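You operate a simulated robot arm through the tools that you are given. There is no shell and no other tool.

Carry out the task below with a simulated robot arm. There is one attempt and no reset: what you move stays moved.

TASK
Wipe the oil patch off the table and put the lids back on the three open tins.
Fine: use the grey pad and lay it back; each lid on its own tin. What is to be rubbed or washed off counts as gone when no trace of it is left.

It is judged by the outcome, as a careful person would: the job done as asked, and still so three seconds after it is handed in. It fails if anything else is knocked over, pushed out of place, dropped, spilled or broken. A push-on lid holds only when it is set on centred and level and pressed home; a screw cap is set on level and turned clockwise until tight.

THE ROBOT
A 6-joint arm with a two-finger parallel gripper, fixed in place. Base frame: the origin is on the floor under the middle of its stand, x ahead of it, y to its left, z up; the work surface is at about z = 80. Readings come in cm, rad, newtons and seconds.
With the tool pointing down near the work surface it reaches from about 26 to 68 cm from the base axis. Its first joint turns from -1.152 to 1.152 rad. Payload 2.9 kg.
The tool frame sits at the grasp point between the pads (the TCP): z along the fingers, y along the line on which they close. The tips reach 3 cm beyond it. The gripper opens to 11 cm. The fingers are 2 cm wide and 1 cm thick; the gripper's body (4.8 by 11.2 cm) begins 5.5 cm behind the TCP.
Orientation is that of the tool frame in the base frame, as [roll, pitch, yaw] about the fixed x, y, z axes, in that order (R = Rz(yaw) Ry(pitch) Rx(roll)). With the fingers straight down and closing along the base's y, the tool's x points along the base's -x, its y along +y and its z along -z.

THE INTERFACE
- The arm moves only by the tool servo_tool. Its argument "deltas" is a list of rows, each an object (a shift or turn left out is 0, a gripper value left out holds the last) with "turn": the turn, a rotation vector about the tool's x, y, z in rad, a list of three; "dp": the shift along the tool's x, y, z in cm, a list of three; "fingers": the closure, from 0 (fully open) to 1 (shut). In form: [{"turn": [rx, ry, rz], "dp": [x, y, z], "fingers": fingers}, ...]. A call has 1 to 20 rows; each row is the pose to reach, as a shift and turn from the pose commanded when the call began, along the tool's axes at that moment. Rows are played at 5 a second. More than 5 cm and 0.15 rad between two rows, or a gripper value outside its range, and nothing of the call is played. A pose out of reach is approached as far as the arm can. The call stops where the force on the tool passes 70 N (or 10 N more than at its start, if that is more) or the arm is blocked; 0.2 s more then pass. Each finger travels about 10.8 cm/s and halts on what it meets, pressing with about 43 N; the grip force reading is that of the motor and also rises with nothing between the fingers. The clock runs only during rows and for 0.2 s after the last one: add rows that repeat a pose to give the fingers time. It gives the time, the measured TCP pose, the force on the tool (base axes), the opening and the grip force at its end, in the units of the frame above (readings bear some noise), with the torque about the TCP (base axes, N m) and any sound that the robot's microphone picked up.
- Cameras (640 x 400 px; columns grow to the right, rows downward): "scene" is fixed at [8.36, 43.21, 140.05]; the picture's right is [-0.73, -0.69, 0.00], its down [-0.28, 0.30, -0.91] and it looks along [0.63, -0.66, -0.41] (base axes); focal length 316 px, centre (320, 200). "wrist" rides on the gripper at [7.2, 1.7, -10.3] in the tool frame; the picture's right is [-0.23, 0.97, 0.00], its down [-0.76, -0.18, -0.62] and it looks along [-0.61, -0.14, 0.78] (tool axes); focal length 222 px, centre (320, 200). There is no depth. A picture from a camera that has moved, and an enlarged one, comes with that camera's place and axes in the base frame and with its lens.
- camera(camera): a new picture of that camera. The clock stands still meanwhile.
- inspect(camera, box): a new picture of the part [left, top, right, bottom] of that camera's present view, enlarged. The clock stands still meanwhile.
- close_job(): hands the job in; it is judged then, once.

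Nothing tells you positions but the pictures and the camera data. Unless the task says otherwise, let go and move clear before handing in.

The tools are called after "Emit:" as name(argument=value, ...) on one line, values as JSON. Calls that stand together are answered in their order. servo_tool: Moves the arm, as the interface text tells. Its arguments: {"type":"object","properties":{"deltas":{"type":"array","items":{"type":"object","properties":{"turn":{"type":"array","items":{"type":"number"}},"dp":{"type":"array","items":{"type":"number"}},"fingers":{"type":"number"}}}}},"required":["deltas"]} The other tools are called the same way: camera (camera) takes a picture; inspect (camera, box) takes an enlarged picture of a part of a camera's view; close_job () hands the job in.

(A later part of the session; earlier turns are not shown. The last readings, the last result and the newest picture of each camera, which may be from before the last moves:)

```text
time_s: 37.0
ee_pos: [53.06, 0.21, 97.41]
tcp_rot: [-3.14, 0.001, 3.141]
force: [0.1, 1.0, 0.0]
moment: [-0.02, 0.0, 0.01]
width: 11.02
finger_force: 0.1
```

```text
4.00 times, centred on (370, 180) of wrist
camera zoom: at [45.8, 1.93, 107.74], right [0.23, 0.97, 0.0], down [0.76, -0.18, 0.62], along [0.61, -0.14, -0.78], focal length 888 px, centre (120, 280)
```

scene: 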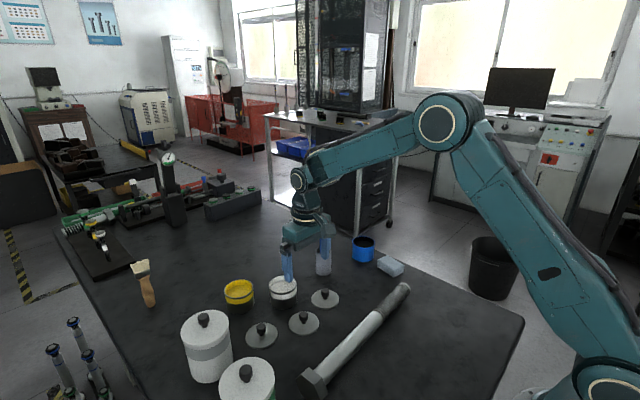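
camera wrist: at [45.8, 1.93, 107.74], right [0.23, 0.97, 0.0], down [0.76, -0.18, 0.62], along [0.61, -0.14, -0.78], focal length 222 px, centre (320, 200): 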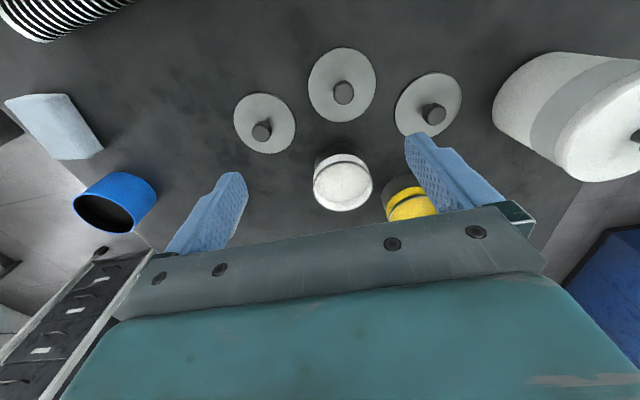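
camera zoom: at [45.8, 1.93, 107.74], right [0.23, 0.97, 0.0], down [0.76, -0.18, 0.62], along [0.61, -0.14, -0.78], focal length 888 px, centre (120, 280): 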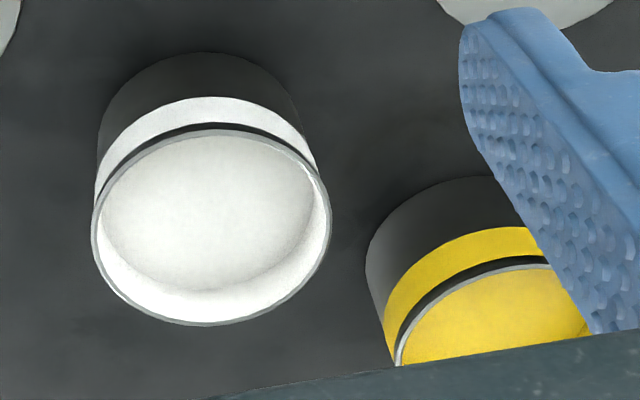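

All three lids measure the same (R ≈ 3.75 cm): A (53.9, −7.0), B (51.9, 3.0), C (56.4, 12.4), with knob tops near z = 83.6. I'll start with lid B for the white tin at about (62.5, 0.9), and first hover above its knob.

Emit:
servo_tool(deltas=[{"dp": [0.5, 1.4, 3.5], "fingers": 0.5}, {"dp": [1.14, 2.9, 7.4]}, {"dp": [1.14, 2.9, 7.4]}, {"dp": [1.14, 2.9, 7.4]}])

Emit:
camera(camera="wrist")

Emit:
inspect(camera="wrist", box=[240, 50, 400, 150])

```text
time_s: 38.0
ee_pos: [51.99, 3.0, 90.04]
tcp_rot: [-3.141, 0.001, 3.14]
force: [1.1, -0.6, -0.6]
moment: [0.01, -0.01, 0.0]
width: 5.49
finger_force: 0.2
```

```text
taken
camera wrist: at [44.59, 4.78, 100.43], right [0.23, 0.97, 0.0], down [0.76, -0.18, 0.62], along [0.61, -0.14, -0.78], focal length 222 px, centre (320, 200)
```

wrist: 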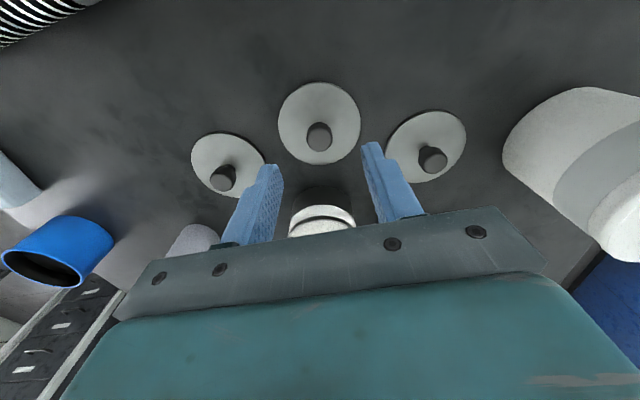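

```text
4.00 times, centred on (320, 100) of wrist
camera zoom: at [44.59, 4.78, 100.43], right [0.23, 0.97, 0.0], down [0.76, -0.18, 0.62], along [0.61, -0.14, -0.78], focal length 888 px, centre (320, 600)
```

zoom: 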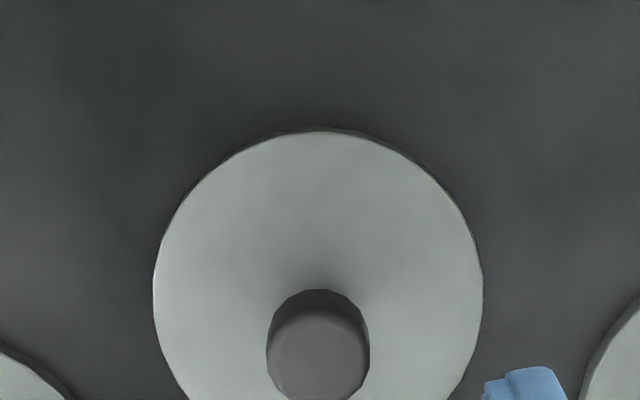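

The knob sits centred under the gripper. I'll descend so the tips are about half a centimetre above the lid plate.

Emit:
servo_tool(deltas=[{"dp": [0, 0, 2]}, {"dp": [0, 0, 4]}, {"dp": [0, 0, 5.2]}, {"dp": [0, 0, 6.0]}, {"dp": [0, 0, 6.0]}, {"dp": [0, 0, 6.0]}])

Emit:
inspect(camera="wrist", box=[200, 80, 440, 230])

Emit:
inspect(camera="scene", box=[250, 265, 360, 334])

```text
time_s: 39.4
ee_pos: [51.84, 3.06, 84.2]
tcp_rot: [-3.141, 0.0, -3.141]
force: [0.5, 0.5, 0.4]
moment: [0.02, 0.02, -0.02]
width: 5.48
finger_force: 0.1
```

```text
2.67 times, centred on (320, 155) of wrist
camera zoom: at [44.61, 4.76, 94.42], right [0.23, 0.97, 0.0], down [0.76, -0.18, 0.62], along [0.61, -0.14, -0.78], focal length 592 px, centre (320, 320)
```

zoom: 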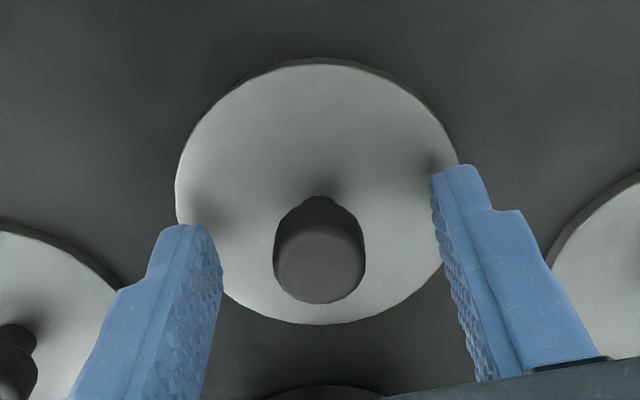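

```text
5.80 times, centred on (305, 300) of scene
camera zoom: at [8.36, 43.21, 140.05], right [-0.73, -0.69, 0.0], down [-0.28, 0.3, -0.91], along [0.63, -0.66, -0.41], focal length 1833 px, centre (407, -377)
```

zoom: 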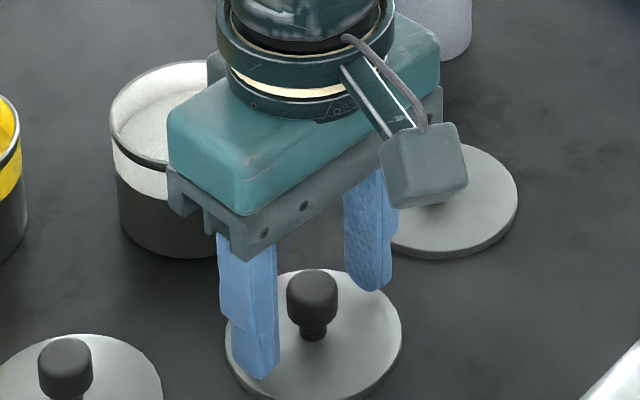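

The fingers straddle knob B evenly. I'll nudge 0.1 cm outward and close on the knob.

Emit:
servo_tool(deltas=[{"dp": [-0.1, -0.05, 0], "fingers": 0.6}, {"dp": [-0.1, -0.05, 0], "fingers": 0.75}, {"dp": [-0.1, -0.05, 0], "fingers": 0.95}, {"dp": [-0.1, -0.05, 0], "fingers": 0.95}, {"dp": [-0.1, -0.05, 0], "fingers": 0.95}])

Emit:
servo_tool(deltas=[{"dp": [0, 0, -0.5]}, {"dp": [0, 0, -1.5]}, {"dp": [0, 0, -4]}, {"dp": [0, 0, -7]}, {"dp": [0, 0, -10]}, {"dp": [0, 0, -10]}])

Emit:
camera(camera="wrist")

Emit:
inspect(camera="scene", box=[230, 215, 370, 303])

```text
time_s: 40.6
ee_pos: [52.05, 2.89, 84.1]
tcp_rot: [3.142, 0.001, -3.14]
force: [0.3, 0.2, 0.2]
moment: [-0.01, 0.01, 0.01]
width: 1.82
finger_force: 43.7
```

```text
time_s: 42.0
ee_pos: [51.89, 2.74, 94.14]
tcp_rot: [3.141, 0.0, -3.141]
force: [-0.1, -0.3, -0.5]
moment: [-0.01, -0.01, 0.02]
width: 1.86
finger_force: 43.3
```

```text
taken
camera wrist: at [44.72, 4.62, 104.4], right [0.23, 0.97, 0.0], down [0.76, -0.18, 0.62], along [0.61, -0.14, -0.78], focal length 222 px, centre (320, 200)
```

wrist: 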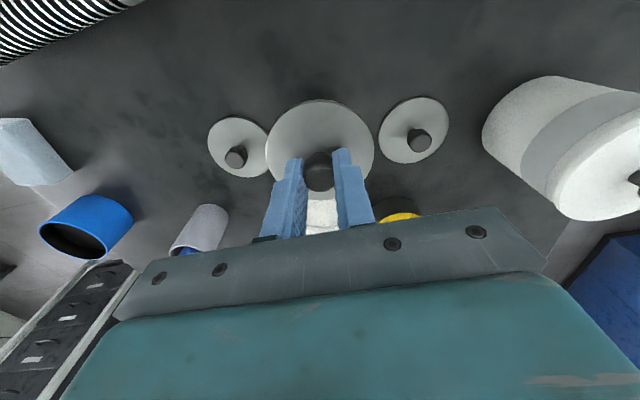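

```text
4.55 times, centred on (300, 259) of scene
camera zoom: at [8.36, 43.21, 140.05], right [-0.73, -0.69, 0.0], down [-0.28, 0.3, -0.91], along [0.63, -0.66, -0.41], focal length 1437 px, centre (411, -68)
```

zoom: 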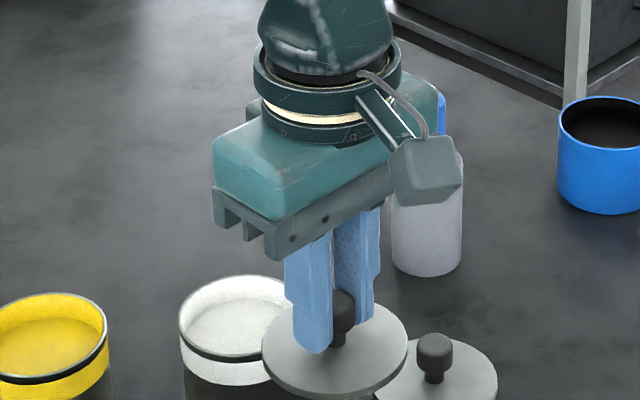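

Lid B is lifted and held. Before placing, I'll raise it and tilt it toward the scene camera to see whether its underside carries any mark that ties it to a certain tin.

Emit:
servo_tool(deltas=[{"dp": [1, 0, -4]}, {"dp": [2, 0, -8]}, {"dp": [3, 0, -12]}, {"dp": [4, 0, -16]}, {"dp": [5, 0, -20]}, {"dp": [5, 0, -20], "turn": [-0.09, 0.085, 0]}, {"dp": [5, 0, -20], "turn": [-0.18, 0.17, 0]}, {"dp": [5, 0, -20], "turn": [-0.27, 0.255, 0]}, {"dp": [5, 0, -20], "turn": [-0.36, 0.34, 0]}, {"dp": [5, 0, -20], "turn": [-0.45, 0.425, 0]}, {"dp": [5, 0, -20], "turn": [-0.54, 0.51, 0]}, {"dp": [5, 0, -20], "turn": [-0.62, 0.6, 0]}, {"dp": [5, 0, -20], "turn": [-0.62, 0.6, 0]}])

Emit:
camera(camera="scene")

```text
time_s: 44.8
ee_pos: [36.09, 6.97, 101.22]
tcp_rot: [2.443, -0.554, -2.934]
force: [-0.1, 0.2, -0.1]
moment: [-0.01, 0.0, -0.01]
width: 1.84
finger_force: 42.9
out of reach, approached as far as the arm can: row 7, 8, 9, 10, 11, 12, 13
```

```text
taken
```

scene: 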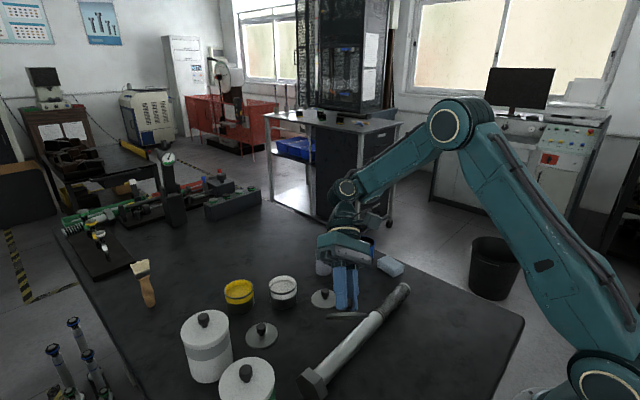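

Emit:
inspect(camera="scene", box=[300, 260, 400, 323])

Emit:
camera(camera="wrist")

```text
6.35 times, centred on (350, 292) of scene
camera zoom: at [8.36, 43.21, 140.05], right [-0.73, -0.69, 0.0], down [-0.28, 0.3, -0.91], along [0.63, -0.66, -0.41], focal length 2008 px, centre (130, -381)
```

zoom: 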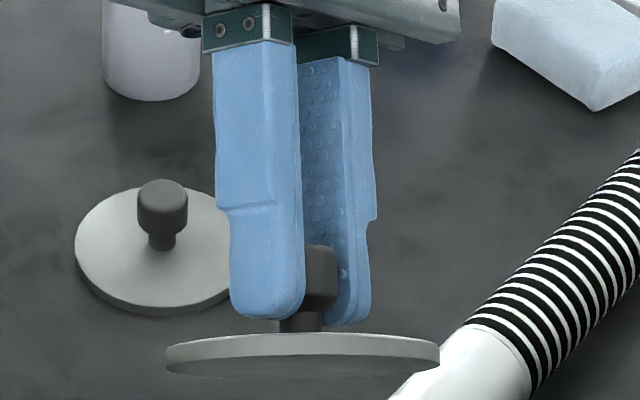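

```text
taken
camera wrist: at [35.79, 1.43, 112.74], right [0.36, 0.84, 0.41], down [0.93, -0.35, -0.09], along [0.07, 0.42, -0.91], focal length 222 px, centre (320, 200)
```

wrist: 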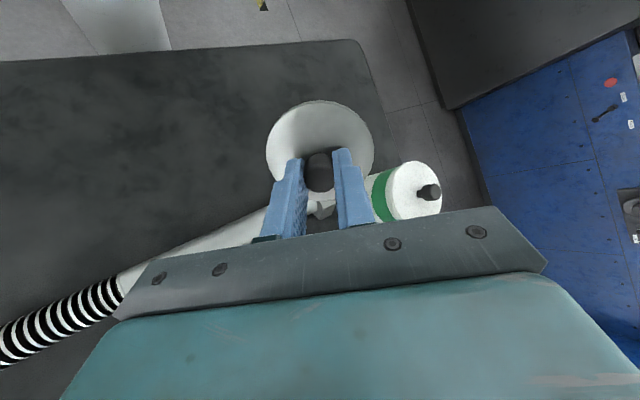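

Emit:
inspect(camera="scene", box=[320, 300, 376, 335])

Emit:
servo_tool(deltas=[{"dp": [0, 0, -1], "turn": [-0.1, 0, 0]}, {"dp": [0, 0, -2], "turn": [-0.2, 0, 0]}, {"dp": [0, 0, -3], "turn": [-0.3, 0, 0]}, {"dp": [0, 0, -3], "turn": [-0.3, 0, 0]}])

Emit:
inspect(camera="scene", box=[290, 250, 410, 325])

```text
11.43 times, centred on (348, 318) of scene
camera zoom: at [8.36, 43.21, 140.05], right [-0.73, -0.69, 0.0], down [-0.28, 0.3, -0.91], along [0.63, -0.66, -0.41], focal length 3614 px, centre (0, -1143)
```

zoom: 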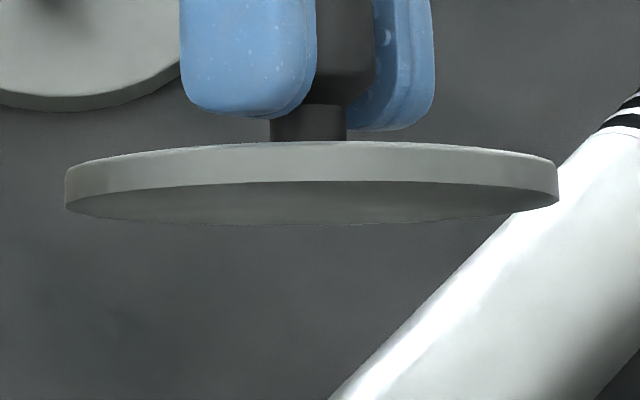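

```text
time_s: 45.8
ee_pos: [34.03, 7.1, 99.59]
tcp_rot: [2.142, -0.554, -2.937]
force: [0.5, 0.6, 0.0]
moment: [-0.01, -0.03, 0.01]
width: 1.82
finger_force: 43.3
out of reach, approached as far as the arm can: row 1, 2, 3, 4
```

```text
5.33 times, centred on (350, 288) of scene
camera zoom: at [8.36, 43.21, 140.05], right [-0.73, -0.69, 0.0], down [-0.28, 0.3, -0.91], along [0.63, -0.66, -0.41], focal length 1686 px, centre (160, -267)
```

zoom: 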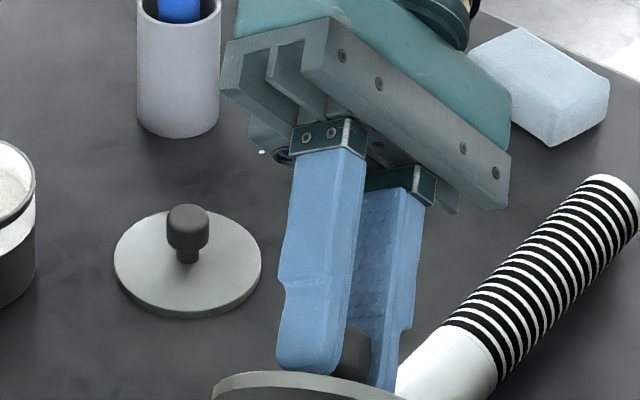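

Emit:
inspect(camera="scene", box=[310, 290, 400, 346])

```text
7.11 times, centred on (355, 318) of scene
camera zoom: at [8.36, 43.21, 140.05], right [-0.73, -0.69, 0.0], down [-0.28, 0.3, -0.91], along [0.63, -0.66, -0.41], focal length 2248 px, centre (71, -639)
```

zoom: 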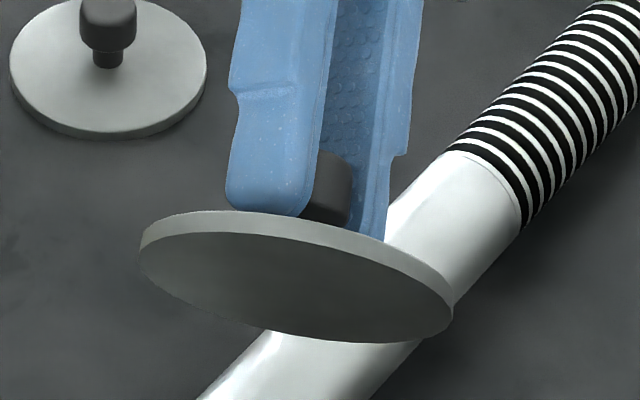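

The underside is plain grey, so the three lids are interchangeable; I'll keep to the nearest pairing. Now I'll undo the tilt step by step.

Emit:
servo_tool(deltas=[{"dp": [0, 0, 0], "turn": [0.1, 0, 0]}, {"dp": [0, 0, 0], "turn": [0.2, 0, 0]}, {"dp": [0, 0, 0], "turn": [0.3, 0, 0]}, {"dp": [0, 0, 0], "turn": [0.3, 0, 0]}])

Emit:
servo_tool(deltas=[{"dp": [0, 0, 0], "turn": [0.09, -0.085, 0]}, {"dp": [0, 0, 0], "turn": [0.18, -0.17, 0]}, {"dp": [0, 0, 0], "turn": [0.27, -0.255, 0]}, {"dp": [0, 0, 0], "turn": [0.36, -0.34, 0]}, {"dp": [0, 0, 0], "turn": [0.45, -0.425, 0]}, {"dp": [0, 0, 0], "turn": [0.54, -0.51, 0]}, {"dp": [0, 0, 0], "turn": [0.62, -0.6, 0]}, {"dp": [0, 0, 0], "turn": [0.62, -0.6, 0]}])

Emit:
camera(camera="wrist")

Emit:
camera(camera="scene")

```text
time_s: 46.8
ee_pos: [33.98, 7.27, 99.79]
tcp_rot: [2.447, -0.556, -2.933]
force: [-0.9, -0.6, -0.9]
moment: [0.0, -0.01, 0.01]
width: 1.86
finger_force: 43.0
```

```text
time_s: 48.6
ee_pos: [33.96, 7.21, 99.89]
tcp_rot: [-3.139, 0.002, 3.141]
force: [0.5, 0.5, 0.0]
moment: [-0.04, -0.03, 0.02]
width: 1.84
finger_force: 42.8
```

```text
taken
camera wrist: at [26.69, 8.92, 110.15], right [0.23, 0.97, 0.0], down [0.76, -0.18, 0.62], along [0.61, -0.14, -0.78], focal length 222 px, centre (320, 200)
```

wrist: 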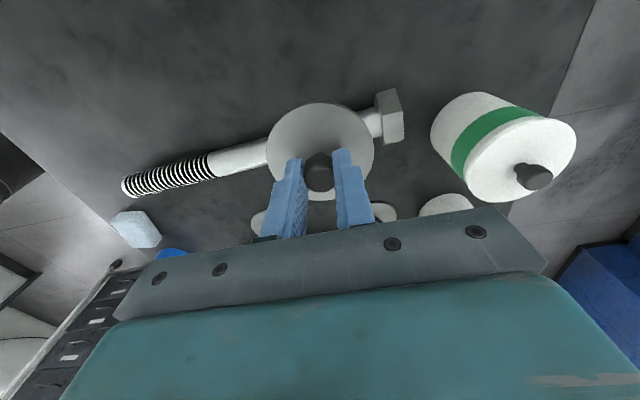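

```text
taken
```

scene: 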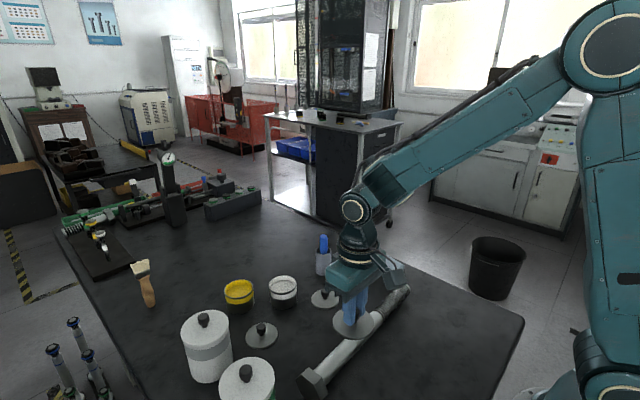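

The lid is level again in the gripper. I'll carry it forward to a spot right of the white tin so the wrist camera has a clear view of that tin's rim.

Emit:
servo_tool(deltas=[{"dp": [-3.5, -2.2, 0]}, {"dp": [-7, -4.4, 0]}, {"dp": [-10.5, -6.6, 0]}, {"dp": [-14, -8.8, 0]}, {"dp": [-17.5, -11, 0]}, {"dp": [-21, -13.2, 0]}, {"dp": [-24, -15.2, 0]}, {"dp": [-24, -15.2, 0]}, {"dp": [-24, -15.2, 0]}])

Emit:
camera(camera="wrist")

Emit:
inspect(camera="wrist", box=[360, 70, 520, 170])

```text
time_s: 50.6
ee_pos: [57.91, -8.0, 99.85]
tcp_rot: [3.141, 0.0, -3.141]
force: [0.5, -0.4, -0.2]
moment: [0.01, 0.01, -0.02]
width: 1.82
finger_force: 42.7
```

```text
taken
camera wrist: at [50.62, -6.32, 110.1], right [0.23, 0.97, 0.0], down [0.76, -0.18, 0.62], along [0.61, -0.14, -0.78], focal length 222 px, centre (320, 200)
```

wrist: 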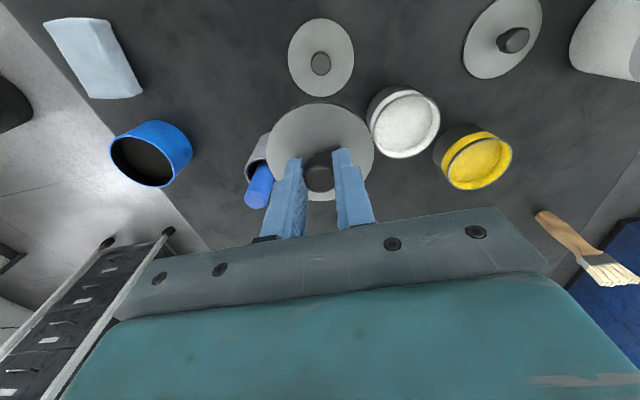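

```text
4.00 times, centred on (440, 120) of wrist
camera zoom: at [50.62, -6.32, 110.1], right [0.23, 0.97, 0.0], down [0.76, -0.18, 0.62], along [0.61, -0.14, -0.78], focal length 888 px, centre (-160, 520)
```

zoom: 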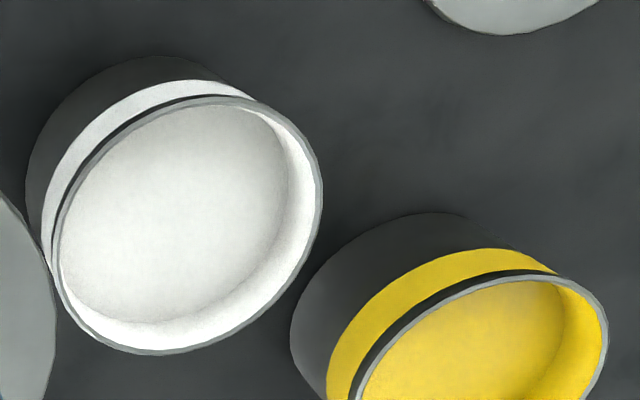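

Triangulating two views puts the white tin's rim at about z = 85.7, centre (62.0, 0.9). Now I'll check how the lid sits relative to the gripper axis.

Emit:
inspect(camera="wrist", box=[240, 90, 400, 190])

Emit:
inspect(camera="scene", box=[260, 220, 380, 295])

```text
4.00 times, centred on (320, 140) of wrist
camera zoom: at [50.62, -6.32, 110.1], right [0.23, 0.97, 0.0], down [0.76, -0.18, 0.62], along [0.61, -0.14, -0.78], focal length 888 px, centre (320, 440)
```

zoom: 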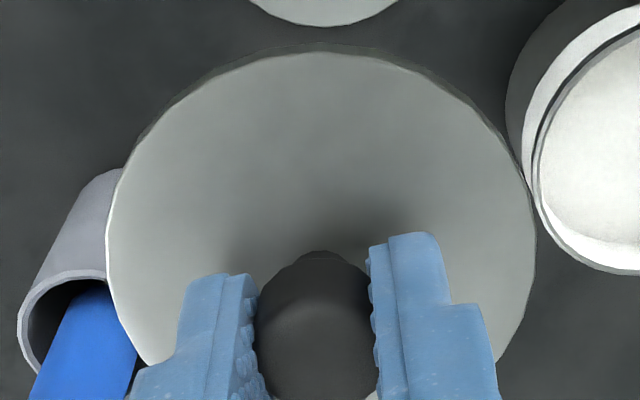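

```text
5.33 times, centred on (320, 258) of scene
camera zoom: at [8.36, 43.21, 140.05], right [-0.73, -0.69, 0.0], down [-0.28, 0.3, -0.91], along [0.63, -0.66, -0.41], focal length 1686 px, centre (320, -107)
```

zoom: 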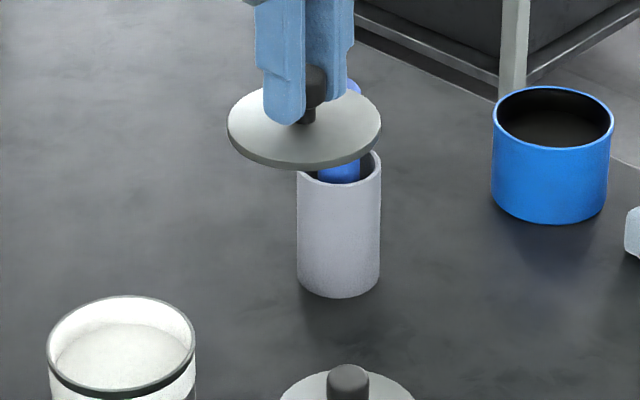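

The held lid is centred on the gripper axis to within a millimetre. I'll move over the white tin and hover about 2 cm above its rim.

Emit:
servo_tool(deltas=[{"dp": [-1.4, 3, 0]}, {"dp": [-2.8, 6, 0]}, {"dp": [-4.13, 8.89, 0]}, {"dp": [-4.13, 8.89, 3]}, {"dp": [-4.13, 8.89, 6]}, {"dp": [-4.13, 8.89, 7.85]}, {"dp": [-4.13, 8.89, 7.85]}, {"dp": [-4.13, 8.89, 7.85]}])

Emit:
inspect(camera="scene", box=[230, 240, 340, 309])

Emit:
camera(camera="wrist")

```text
time_s: 52.4
ee_pos: [62.01, 0.9, 91.91]
tcp_rot: [3.141, 0.002, 3.141]
force: [-0.7, -0.2, 0.3]
moment: [0.02, 0.04, -0.02]
width: 1.86
finger_force: 43.2
```

```text
5.80 times, centred on (285, 274) of scene
camera zoom: at [8.36, 43.21, 140.05], right [-0.73, -0.69, 0.0], down [-0.28, 0.3, -0.91], along [0.63, -0.66, -0.41], focal length 1833 px, centre (523, -232)
```

zoom: 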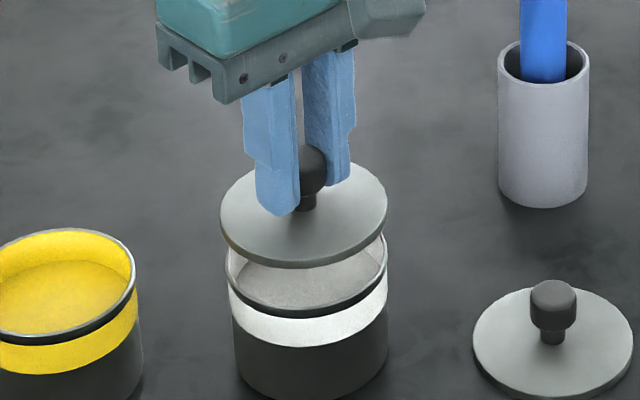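

```text
taken
camera wrist: at [54.79, 2.58, 102.22], right [0.23, 0.97, 0.0], down [0.76, -0.18, 0.62], along [0.61, -0.14, -0.78], focal length 222 px, centre (320, 200)
```

wrist: 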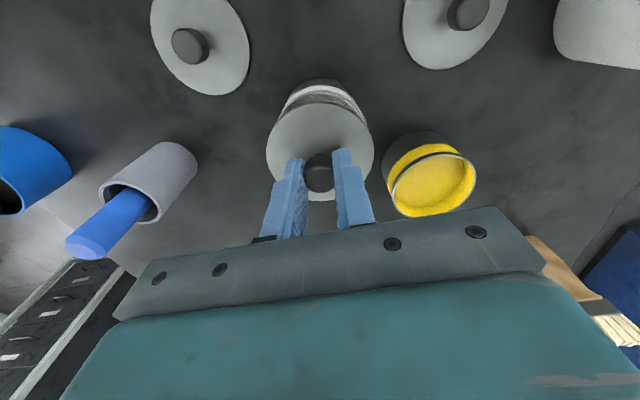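

Emit:
inspect(camera="scene", box=[258, 262, 308, 294])

Emit:
inspect(camera="wrist", box=[260, 70, 380, 145])

```text
12.50 times, centred on (283, 278) of scene
camera zoom: at [8.36, 43.21, 140.05], right [-0.73, -0.69, 0.0], down [-0.28, 0.3, -0.91], along [0.63, -0.66, -0.41], focal length 3952 px, centre (782, -775)
```

zoom: 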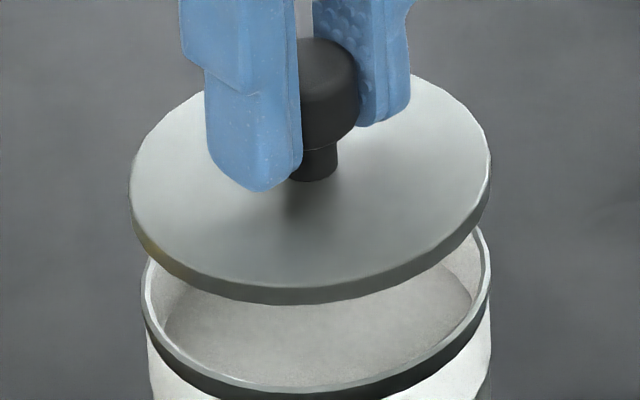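

```text
5.33 times, centred on (320, 108) of wrist
camera zoom: at [54.79, 2.58, 102.22], right [0.23, 0.97, 0.0], down [0.76, -0.18, 0.62], along [0.61, -0.14, -0.78], focal length 1185 px, centre (320, 693)
```

zoom: 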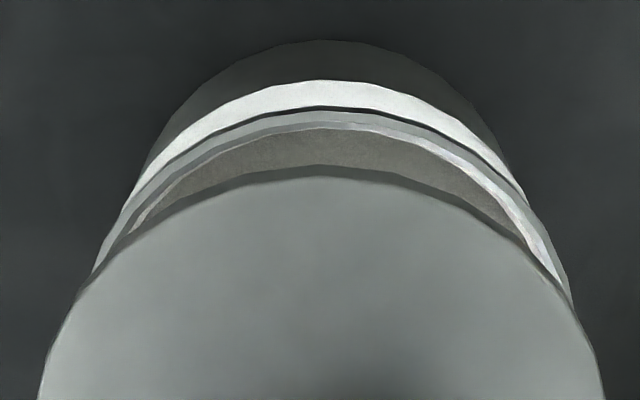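

The lid and rim line up in both views. I'll lower toward contact in small steps.

Emit:
servo_tool(deltas=[{"dp": [0, 0, 1.0]}, {"dp": [0, 0, 1.7]}, {"dp": [0, 0, 2.0]}, {"dp": [0, 0, 2.15]}, {"dp": [0, 0, 2.3]}, {"dp": [0, 0, 2.3]}])

Emit:
inspect(camera="scene", box=[248, 262, 318, 306])

```text
time_s: 53.8
ee_pos: [62.09, 0.81, 89.8]
tcp_rot: [3.141, 0.002, 3.141]
force: [-3.2, 1.8, 9.0]
moment: [0.03, 0.02, -0.01]
width: 1.86
finger_force: 43.0
```

```text
9.09 times, centred on (283, 284) of scene
camera zoom: at [8.33, 43.21, 140.05], right [-0.73, -0.69, 0.0], down [-0.28, 0.3, -0.91], along [0.63, -0.66, -0.41], focal length 2875 px, centre (656, -564)
```

zoom: 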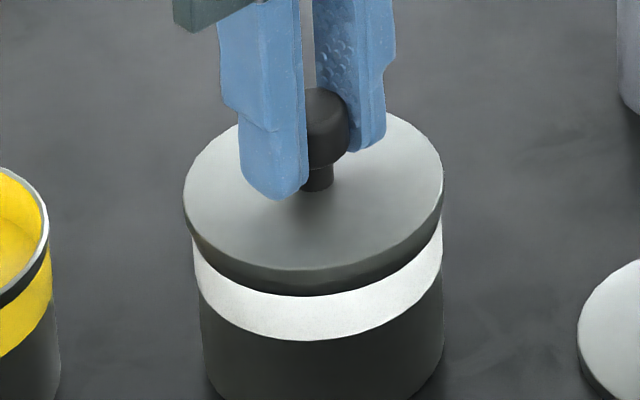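

Contact is level at z = 89.8 with 9 N, exactly where expected. Now I'll press down progressively.

Emit:
servo_tool(deltas=[{"dp": [0, 0, 0.1]}, {"dp": [0, 0, 0.2]}, {"dp": [0, 0, 0.3]}, {"dp": [0, 0, 0.4]}, {"dp": [0, 0, 0.4]}])

Emit:
inspect(camera="scene", box=[248, 262, 318, 306])

```text
time_s: 55.0
ee_pos: [62.14, 0.93, 89.75]
tcp_rot: [-3.141, 0.006, -3.141]
force: [-13.3, 2.4, 38.0]
moment: [0.01, 0.31, 0.0]
width: 1.84
finger_force: 43.0
```

```text
9.09 times, centred on (283, 284) of scene
camera zoom: at [8.25, 43.21, 140.06], right [-0.73, -0.69, 0.0], down [-0.28, 0.3, -0.91], along [0.63, -0.66, -0.41], focal length 2875 px, centre (656, -564)
```

zoom: 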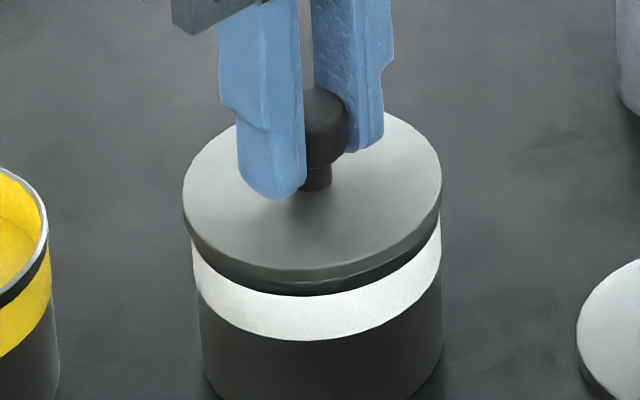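

38 N so far with no click; a sideways reaction of 13 N is building, so I'll ease it by shifting slightly inward while pressing a bit harder.

Emit:
servo_tool(deltas=[{"dp": [0.08, 0, 0.05]}, {"dp": [0.12, 0, 0.1]}, {"dp": [0.14, 0, 0.17]}, {"dp": [0.16, 0, 0.24]}, {"dp": [0.16, 0, 0.24]}])

```text
time_s: 56.2
ee_pos: [62.17, 0.88, 89.75]
tcp_rot: [3.142, 0.012, -3.14]
force: [-0.7, 1.1, 37.3]
moment: [0.01, -0.05, -0.01]
width: 1.84
finger_force: 43.0
```

Emit:
servo_tool(deltas=[{"dp": [0.0, 0, 0.1]}, {"dp": [0.02, 0, 0.2]}, {"dp": [0.04, 0, 0.3]}, {"dp": [0.06, 0, 0.4]}, {"dp": [0.06, 0, 0.4]}])

Emit:
inspect(camera="scene", box=[248, 262, 318, 306])

```text
time_s: 57.4
ee_pos: [62.23, 0.9, 89.54]
tcp_rot: [-3.14, 0.017, 3.14]
force: [-3.3, -1.4, 46.1]
moment: [-0.01, -0.01, 0.03]
width: 1.85
finger_force: 42.7
```

```text
9.09 times, centred on (283, 284) of scene
camera zoom: at [8.26, 43.21, 140.06], right [-0.73, -0.69, 0.0], down [-0.28, 0.3, -0.91], along [0.63, -0.66, -0.41], focal length 2875 px, centre (656, -564)
```

zoom: 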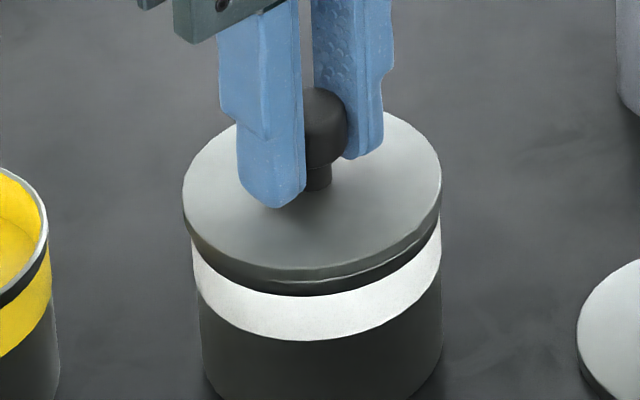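

The fingers slipped about 2 mm down the knob at 46 N, so pressing through the grip has reached its limit. I'll relax, release, and look at the seating before pressing from above with closed fingers.

Emit:
servo_tool(deltas=[{"dp": [-0.08, 0, -0.3]}, {"dp": [-0.16, 0, -0.6]}, {"dp": [-0.22, 0, -0.9]}, {"dp": [-0.22, 0, -0.9]}])

```text
time_s: 58.4
ee_pos: [62.04, 0.8, 89.43]
tcp_rot: [-3.141, -0.003, -3.141]
force: [3.3, 0.6, 8.8]
moment: [-0.02, -0.5, 0.01]
width: 1.86
finger_force: 42.8
```

Emit:
servo_tool(deltas=[{"dp": [0, 0, 0]}, {"dp": [0, 0, 0]}])

Emit:
inspect(camera="scene", box=[248, 262, 318, 306])

Emit:
inspect(camera="wrist", box=[240, 80, 400, 180])

```text
time_s: 59.0
ee_pos: [61.95, 0.87, 89.38]
tcp_rot: [3.141, -0.004, -3.141]
force: [-0.2, -0.1, 3.8]
moment: [-0.02, -0.15, 0.03]
width: 1.87
finger_force: 43.1
```

```text
9.09 times, centred on (283, 284) of scene
camera zoom: at [8.35, 43.21, 140.05], right [-0.73, -0.69, 0.0], down [-0.28, 0.3, -0.91], along [0.63, -0.66, -0.41], focal length 2875 px, centre (656, -564)
```

zoom: 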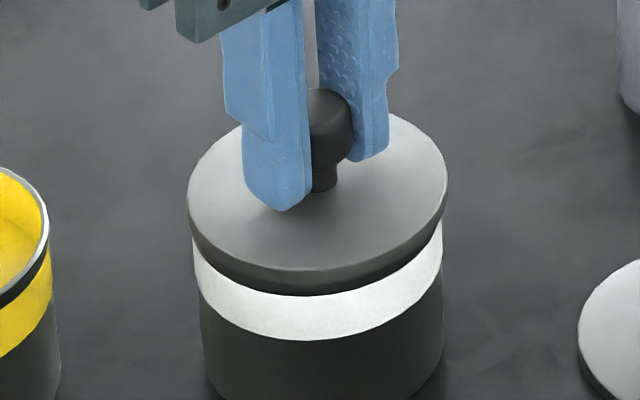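

```text
4.00 times, centred on (320, 130) of wrist
camera zoom: at [54.78, 2.59, 99.79], right [0.23, 0.97, 0.0], down [0.76, -0.18, 0.62], along [0.6, -0.14, -0.78], focal length 888 px, centre (320, 480)
```

zoom: 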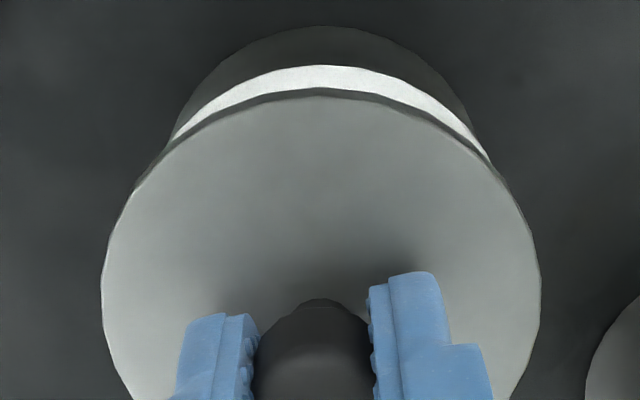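

The lid is centred on the tin and resting flush. I'll open the fingers, rise, close them and press on the knob top.

Emit:
servo_tool(deltas=[{"dp": [0, 0, 0], "fingers": 0.75}, {"dp": [0, 0, 0], "fingers": 0.6}, {"dp": [0, 0, 0], "fingers": 0.6}, {"dp": [0, 0, -2]}, {"dp": [0, 0, -5]}, {"dp": [0, 0, -5], "fingers": 1.0}, {"dp": [0, 0, -5], "fingers": 1.0}, {"dp": [0, 0, -5], "fingers": 1.0}, {"dp": [0, 0, -5], "fingers": 1.0}])

Emit:
inspect(camera="scene", box=[240, 240, 340, 303])

Emit:
inspect(camera="wrist", box=[240, 80, 400, 180])

```text
time_s: 61.0
ee_pos: [62.08, 0.83, 94.65]
tcp_rot: [-3.14, 0.001, 3.141]
force: [0.0, -0.3, 0.0]
moment: [0.04, 0.02, 0.0]
width: 0.0
finger_force: 37.9
heard: snap
```

```text
6.35 times, centred on (290, 272) of scene
camera zoom: at [8.36, 43.21, 140.05], right [-0.73, -0.69, 0.0], down [-0.28, 0.3, -0.91], along [0.63, -0.66, -0.41], focal length 2008 px, centre (510, -254)
```

zoom: 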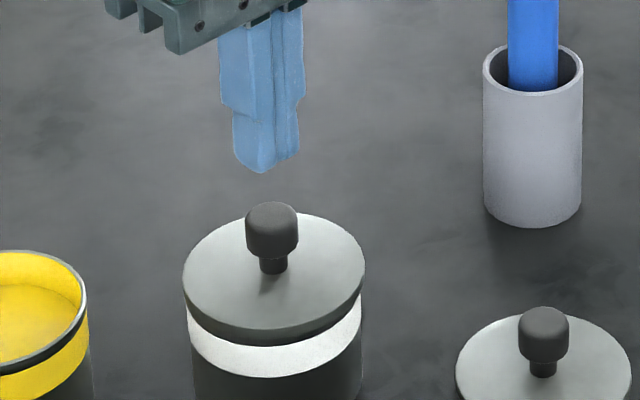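

```text
4.00 times, centred on (320, 130) of wrist
camera zoom: at [54.8, 2.61, 104.83], right [0.23, 0.97, 0.0], down [0.76, -0.18, 0.62], along [0.61, -0.14, -0.78], focal length 888 px, centre (320, 480)
```

zoom: 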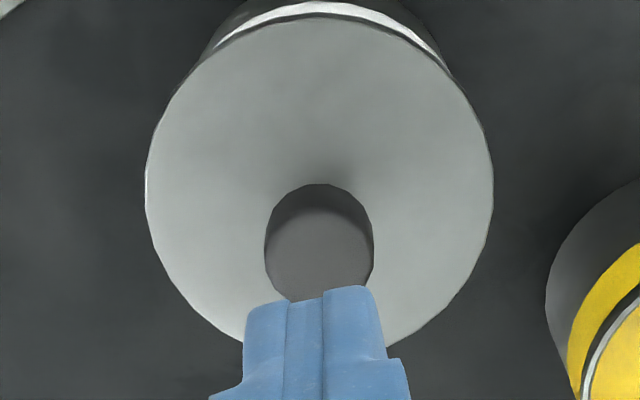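

A "snap" was heard, which suggests the lid has engaged, and it sits centred and level. To be sure it's home I'll press on the knob top with the closed fingers.

Emit:
servo_tool(deltas=[{"dp": [0, 0, 1.2]}, {"dp": [0, 0, 2.0]}, {"dp": [0, 0, 2.3]}, {"dp": [0, 0, 2.5]}, {"dp": [0, 0, 2.6]}, {"dp": [0, 0, 2.7]}, {"dp": [0, 0, 2.8]}, {"dp": [0, 0, 2.8]}])

```text
time_s: 62.8
ee_pos: [62.08, 0.91, 91.71]
tcp_rot: [-3.141, -0.002, 3.141]
force: [-2.6, 0.4, 5.1]
moment: [0.0, 0.09, 0.0]
width: 0.01
finger_force: 37.6
```

Emit:
servo_tool(deltas=[{"dp": [0, 0, 0.15]}, {"dp": [0.03, 0, 0.3]}, {"dp": [0.06, 0, 0.45]}, {"dp": [0.1, 0, 0.6]}, {"dp": [0.12, 0, 0.7]}, {"dp": [0.12, 0, 0.7]}])

Emit:
inspect(camera="scene", box=[240, 240, 340, 303])

```text
time_s: 64.2
ee_pos: [62.1, 0.91, 91.75]
tcp_rot: [3.141, 0.009, -3.141]
force: [-14.1, 1.6, 48.9]
moment: [0.02, 0.65, 0.01]
width: 0.0
finger_force: 37.4
```

```text
6.35 times, centred on (290, 272) of scene
camera zoom: at [8.22, 43.21, 140.06], right [-0.73, -0.69, 0.0], down [-0.28, 0.3, -0.91], along [0.63, -0.66, -0.41], focal length 2008 px, centre (510, -254)
```

zoom: 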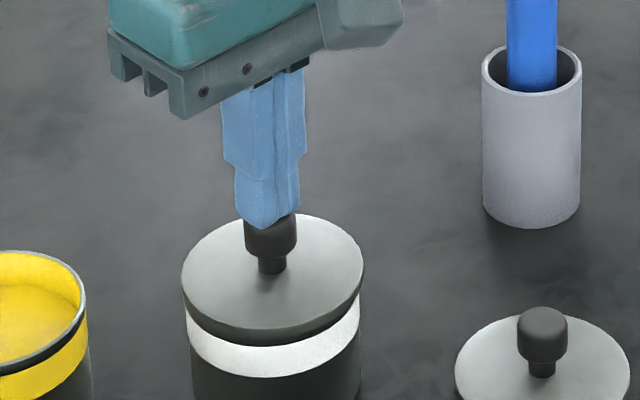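

49 N from above moved nothing further and made no new sound, so the lid was already home. I'll lift off gently and check.

Emit:
servo_tool(deltas=[{"dp": [-0.04, 0, -0.3]}, {"dp": [-0.08, 0, -0.6]}, {"dp": [-0.12, 0, -1.0]}, {"dp": [-0.12, 0, -3]}, {"dp": [-0.12, 0, -7]}, {"dp": [-0.12, 0, -11]}, {"dp": [-0.12, 0, -11]}])

Emit:
inspect(camera="scene", box=[240, 250, 330, 306])

Emit:
camera(camera="wrist")

```text
time_s: 65.8
ee_pos: [62.16, 0.83, 102.24]
tcp_rot: [3.141, -0.002, -3.141]
force: [-0.7, 0.6, 0.4]
moment: [0.0, -0.01, -0.01]
width: 0.0
finger_force: 37.9
```

```text
7.11 times, centred on (285, 278) of scene
camera zoom: at [8.36, 43.21, 140.05], right [-0.73, -0.69, 0.0], down [-0.28, 0.3, -0.91], along [0.63, -0.66, -0.41], focal length 2248 px, centre (569, -355)
```

zoom: 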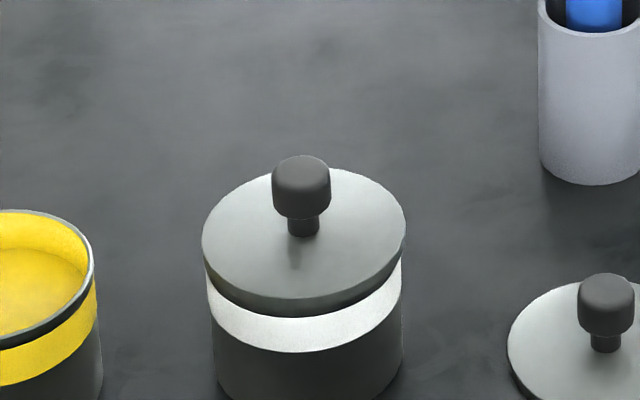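

```text
taken
camera wrist: at [54.85, 2.57, 112.45], right [0.23, 0.97, 0.0], down [0.76, -0.18, 0.62], along [0.61, -0.14, -0.78], focal length 222 px, centre (320, 200)
```

wrist: 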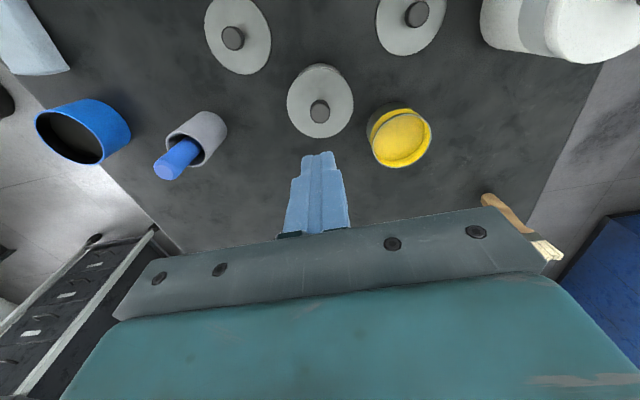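

The white tin is closed with its lid centred. The yellow and blue tins are clearly visible here, so I'll measure them now.

Emit:
inspect(camera="wrist", box=[340, 90, 460, 165])

Emit:
inspect(camera="wrist", box=[20, 80, 180, 180])

Emit:
inspect(camera="wrist", box=[260, 50, 380, 125])

```text
5.33 times, centred on (400, 128) of wrist
camera zoom: at [54.85, 2.57, 112.45], right [0.23, 0.97, 0.0], down [0.76, -0.18, 0.62], along [0.61, -0.14, -0.78], focal length 1185 px, centre (-107, 587)
```

zoom: 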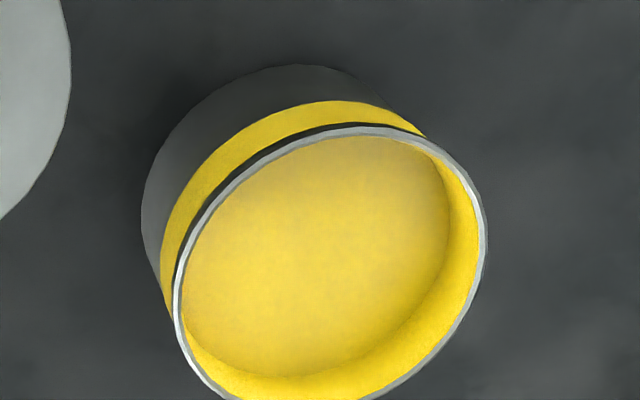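

```text
4.00 times, centred on (100, 130) of wrist
camera zoom: at [54.85, 2.57, 112.45], right [0.23, 0.97, 0.0], down [0.76, -0.18, 0.62], along [0.61, -0.14, -0.78], focal length 888 px, centre (1200, 480)
```

zoom: 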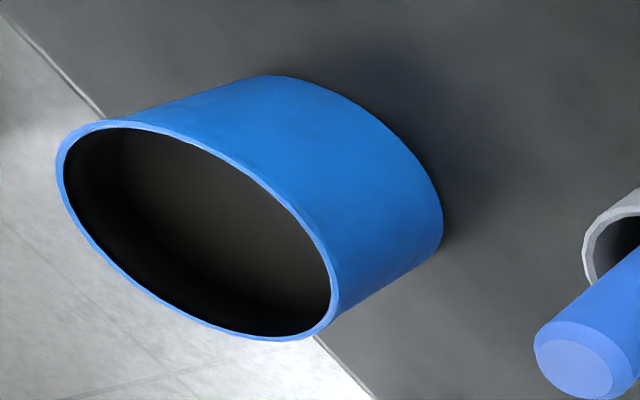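

```text
5.33 times, centred on (320, 88) of wrist
camera zoom: at [54.85, 2.57, 112.45], right [0.23, 0.97, 0.0], down [0.76, -0.18, 0.62], along [0.61, -0.14, -0.78], focal length 1185 px, centre (320, 800)
```

zoom: 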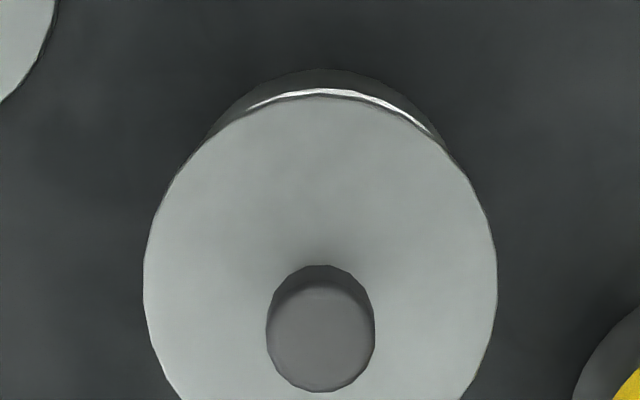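

Yellow rim centre is about (69.0, 9.9), blue about (58.9, −31.0), both the same size as the white one. Yellow lies 69.7 cm from the base axis, near the limit, so I'll test the empty gripper's reach above it first.

Emit:
servo_tool(deltas=[{"dp": [-2.3, 3, 0]}, {"dp": [-4.6, 6, 0]}, {"dp": [-6.9, 9.0, 0]}, {"dp": [-6.9, 9.0, 3]}, {"dp": [-6.9, 9.0, 6]}, {"dp": [-6.9, 9.0, 8]}, {"dp": [-6.9, 9.0, 8]}])

Emit:
camera(camera="wrist")

```text
time_s: 67.4
ee_pos: [67.12, 9.5, 93.95]
tcp_rot: [-3.141, 0.002, 3.141]
force: [0.3, 0.8, 0.0]
moment: [-0.01, -0.01, -0.01]
width: 0.01
finger_force: 37.9
out of reach, approached as far as the arm can: row 2, 3, 4, 5, 6, 7
```

```text
taken
camera wrist: at [59.82, 11.23, 104.22], right [0.23, 0.97, 0.0], down [0.76, -0.18, 0.62], along [0.61, -0.14, -0.78], focal length 222 px, centre (320, 200)
```

wrist: 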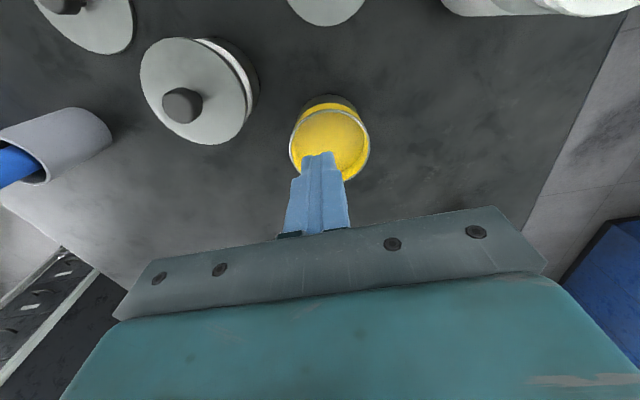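

As expected the upright gripper can't quite reach yellow (stops at x = 67.1), so lid C will be gripped with the fingers tilted outward. I'll first back off and open/shut the empty fingers to learn whether the "snap" came from them or from the lid.

Emit:
servo_tool(deltas=[{"dp": [1, 0, -3]}, {"dp": [2, 0, -6], "fingers": 0.6}, {"dp": [2, 0, -6], "fingers": 0.6}, {"dp": [2, 0, -6], "fingers": 0.6}, {"dp": [2, 0, -6], "fingers": 1.0}, {"dp": [2, 0, -6], "fingers": 1.0}, {"dp": [2, 0, -6], "fingers": 1.0}, {"dp": [2, 0, -6], "fingers": 1.0}])

```text
time_s: 69.2
ee_pos: [65.15, 9.57, 99.88]
tcp_rot: [3.141, 0.0, 3.141]
force: [0.3, 0.5, 0.5]
moment: [0.02, 0.04, 0.01]
width: 0.0
finger_force: 37.6
```

Silent, so the snap was the lid seating. Now I'll move above lid C, tilt the fingers 0.3 rad outward and open them.

Emit:
servo_tool(deltas=[{"dp": [2.3, 0.7, 1.5], "turn": [0, -0.075, 0], "fingers": 0.5}, {"dp": [4.6, 1.4, 3], "turn": [0, -0.15, 0]}, {"dp": [6.9, 2.1, 4.5], "turn": [0, -0.225, 0]}, {"dp": [9.3, 2.9, 6], "turn": [0, -0.3, 0]}, {"dp": [9.3, 2.9, 6], "turn": [0, -0.3, 0]}, {"dp": [9.3, 2.9, 6], "turn": [0, -0.3, 0]}])

Emit:
camera(camera="wrist")

Emit:
inspect(camera="scene", box=[200, 240, 340, 328])

```text
time_s: 70.6
ee_pos: [55.67, 12.42, 93.98]
tcp_rot: [3.141, 0.299, -3.141]
force: [0.2, -0.1, 0.1]
moment: [0.02, 0.0, 0.0]
width: 5.51
finger_force: 0.1
```

```text
taken
camera wrist: at [45.72, 14.17, 101.63], right [0.22, 0.97, 0.07], down [0.54, -0.18, 0.82], along [0.81, -0.14, -0.57], focal length 222 px, centre (320, 200)
```

wrist: 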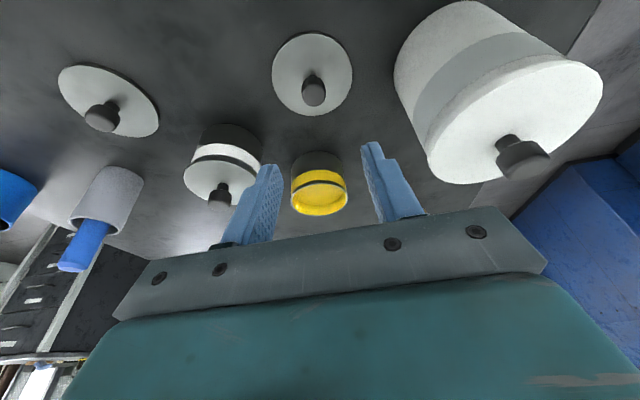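

```text
4.55 times, centred on (270, 284) of scene
camera zoom: at [8.36, 43.21, 140.05], right [-0.73, -0.69, 0.0], down [-0.28, 0.3, -0.91], along [0.63, -0.66, -0.41], focal length 1437 px, centre (547, -182)
```

zoom: 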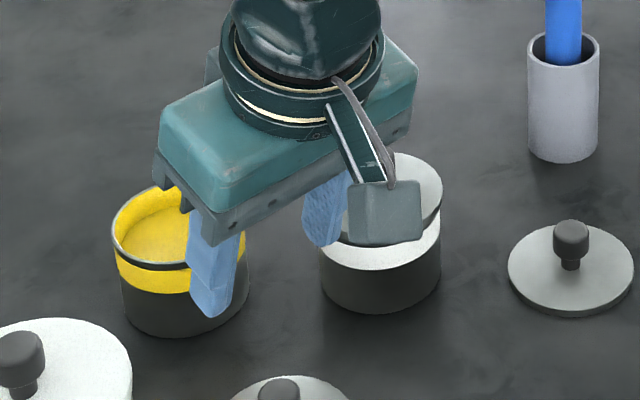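

Emit:
inspect(camera="wrist", box=[250, 20, 378, 100])

Emit:
inspect(camera="wrist", box=[256, 150, 376, 225])

```text
5.00 times, centred on (314, 60) of wrist
camera zoom: at [45.72, 14.17, 101.63], right [0.22, 0.97, 0.07], down [0.54, -0.18, 0.82], along [0.81, -0.14, -0.57], focal length 1111 px, centre (350, 900)
```

zoom: 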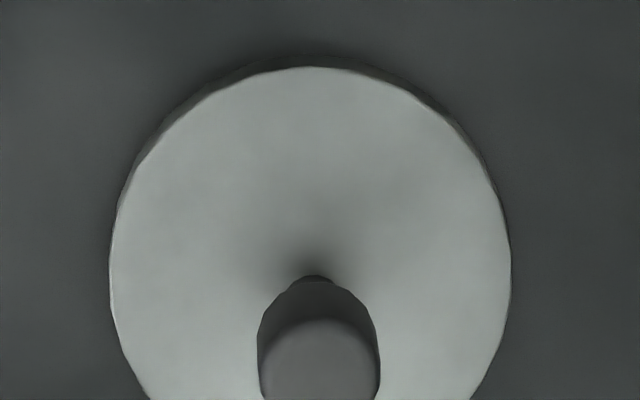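

```text
5.33 times, centred on (316, 188) of wrist
camera zoom: at [45.72, 14.17, 101.63], right [0.22, 0.97, 0.07], down [0.54, -0.18, 0.82], along [0.81, -0.14, -0.57], focal length 1185 px, centre (341, 267)
```

zoom: 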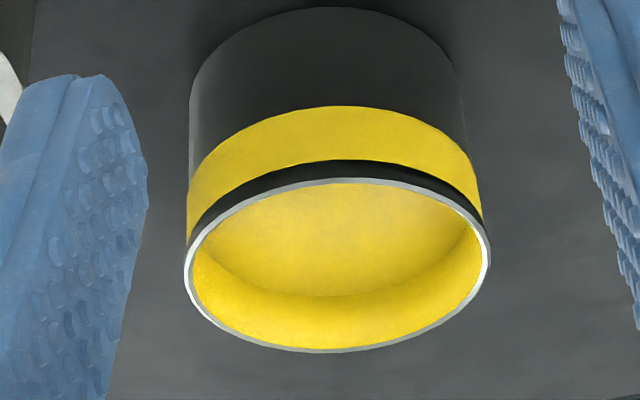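

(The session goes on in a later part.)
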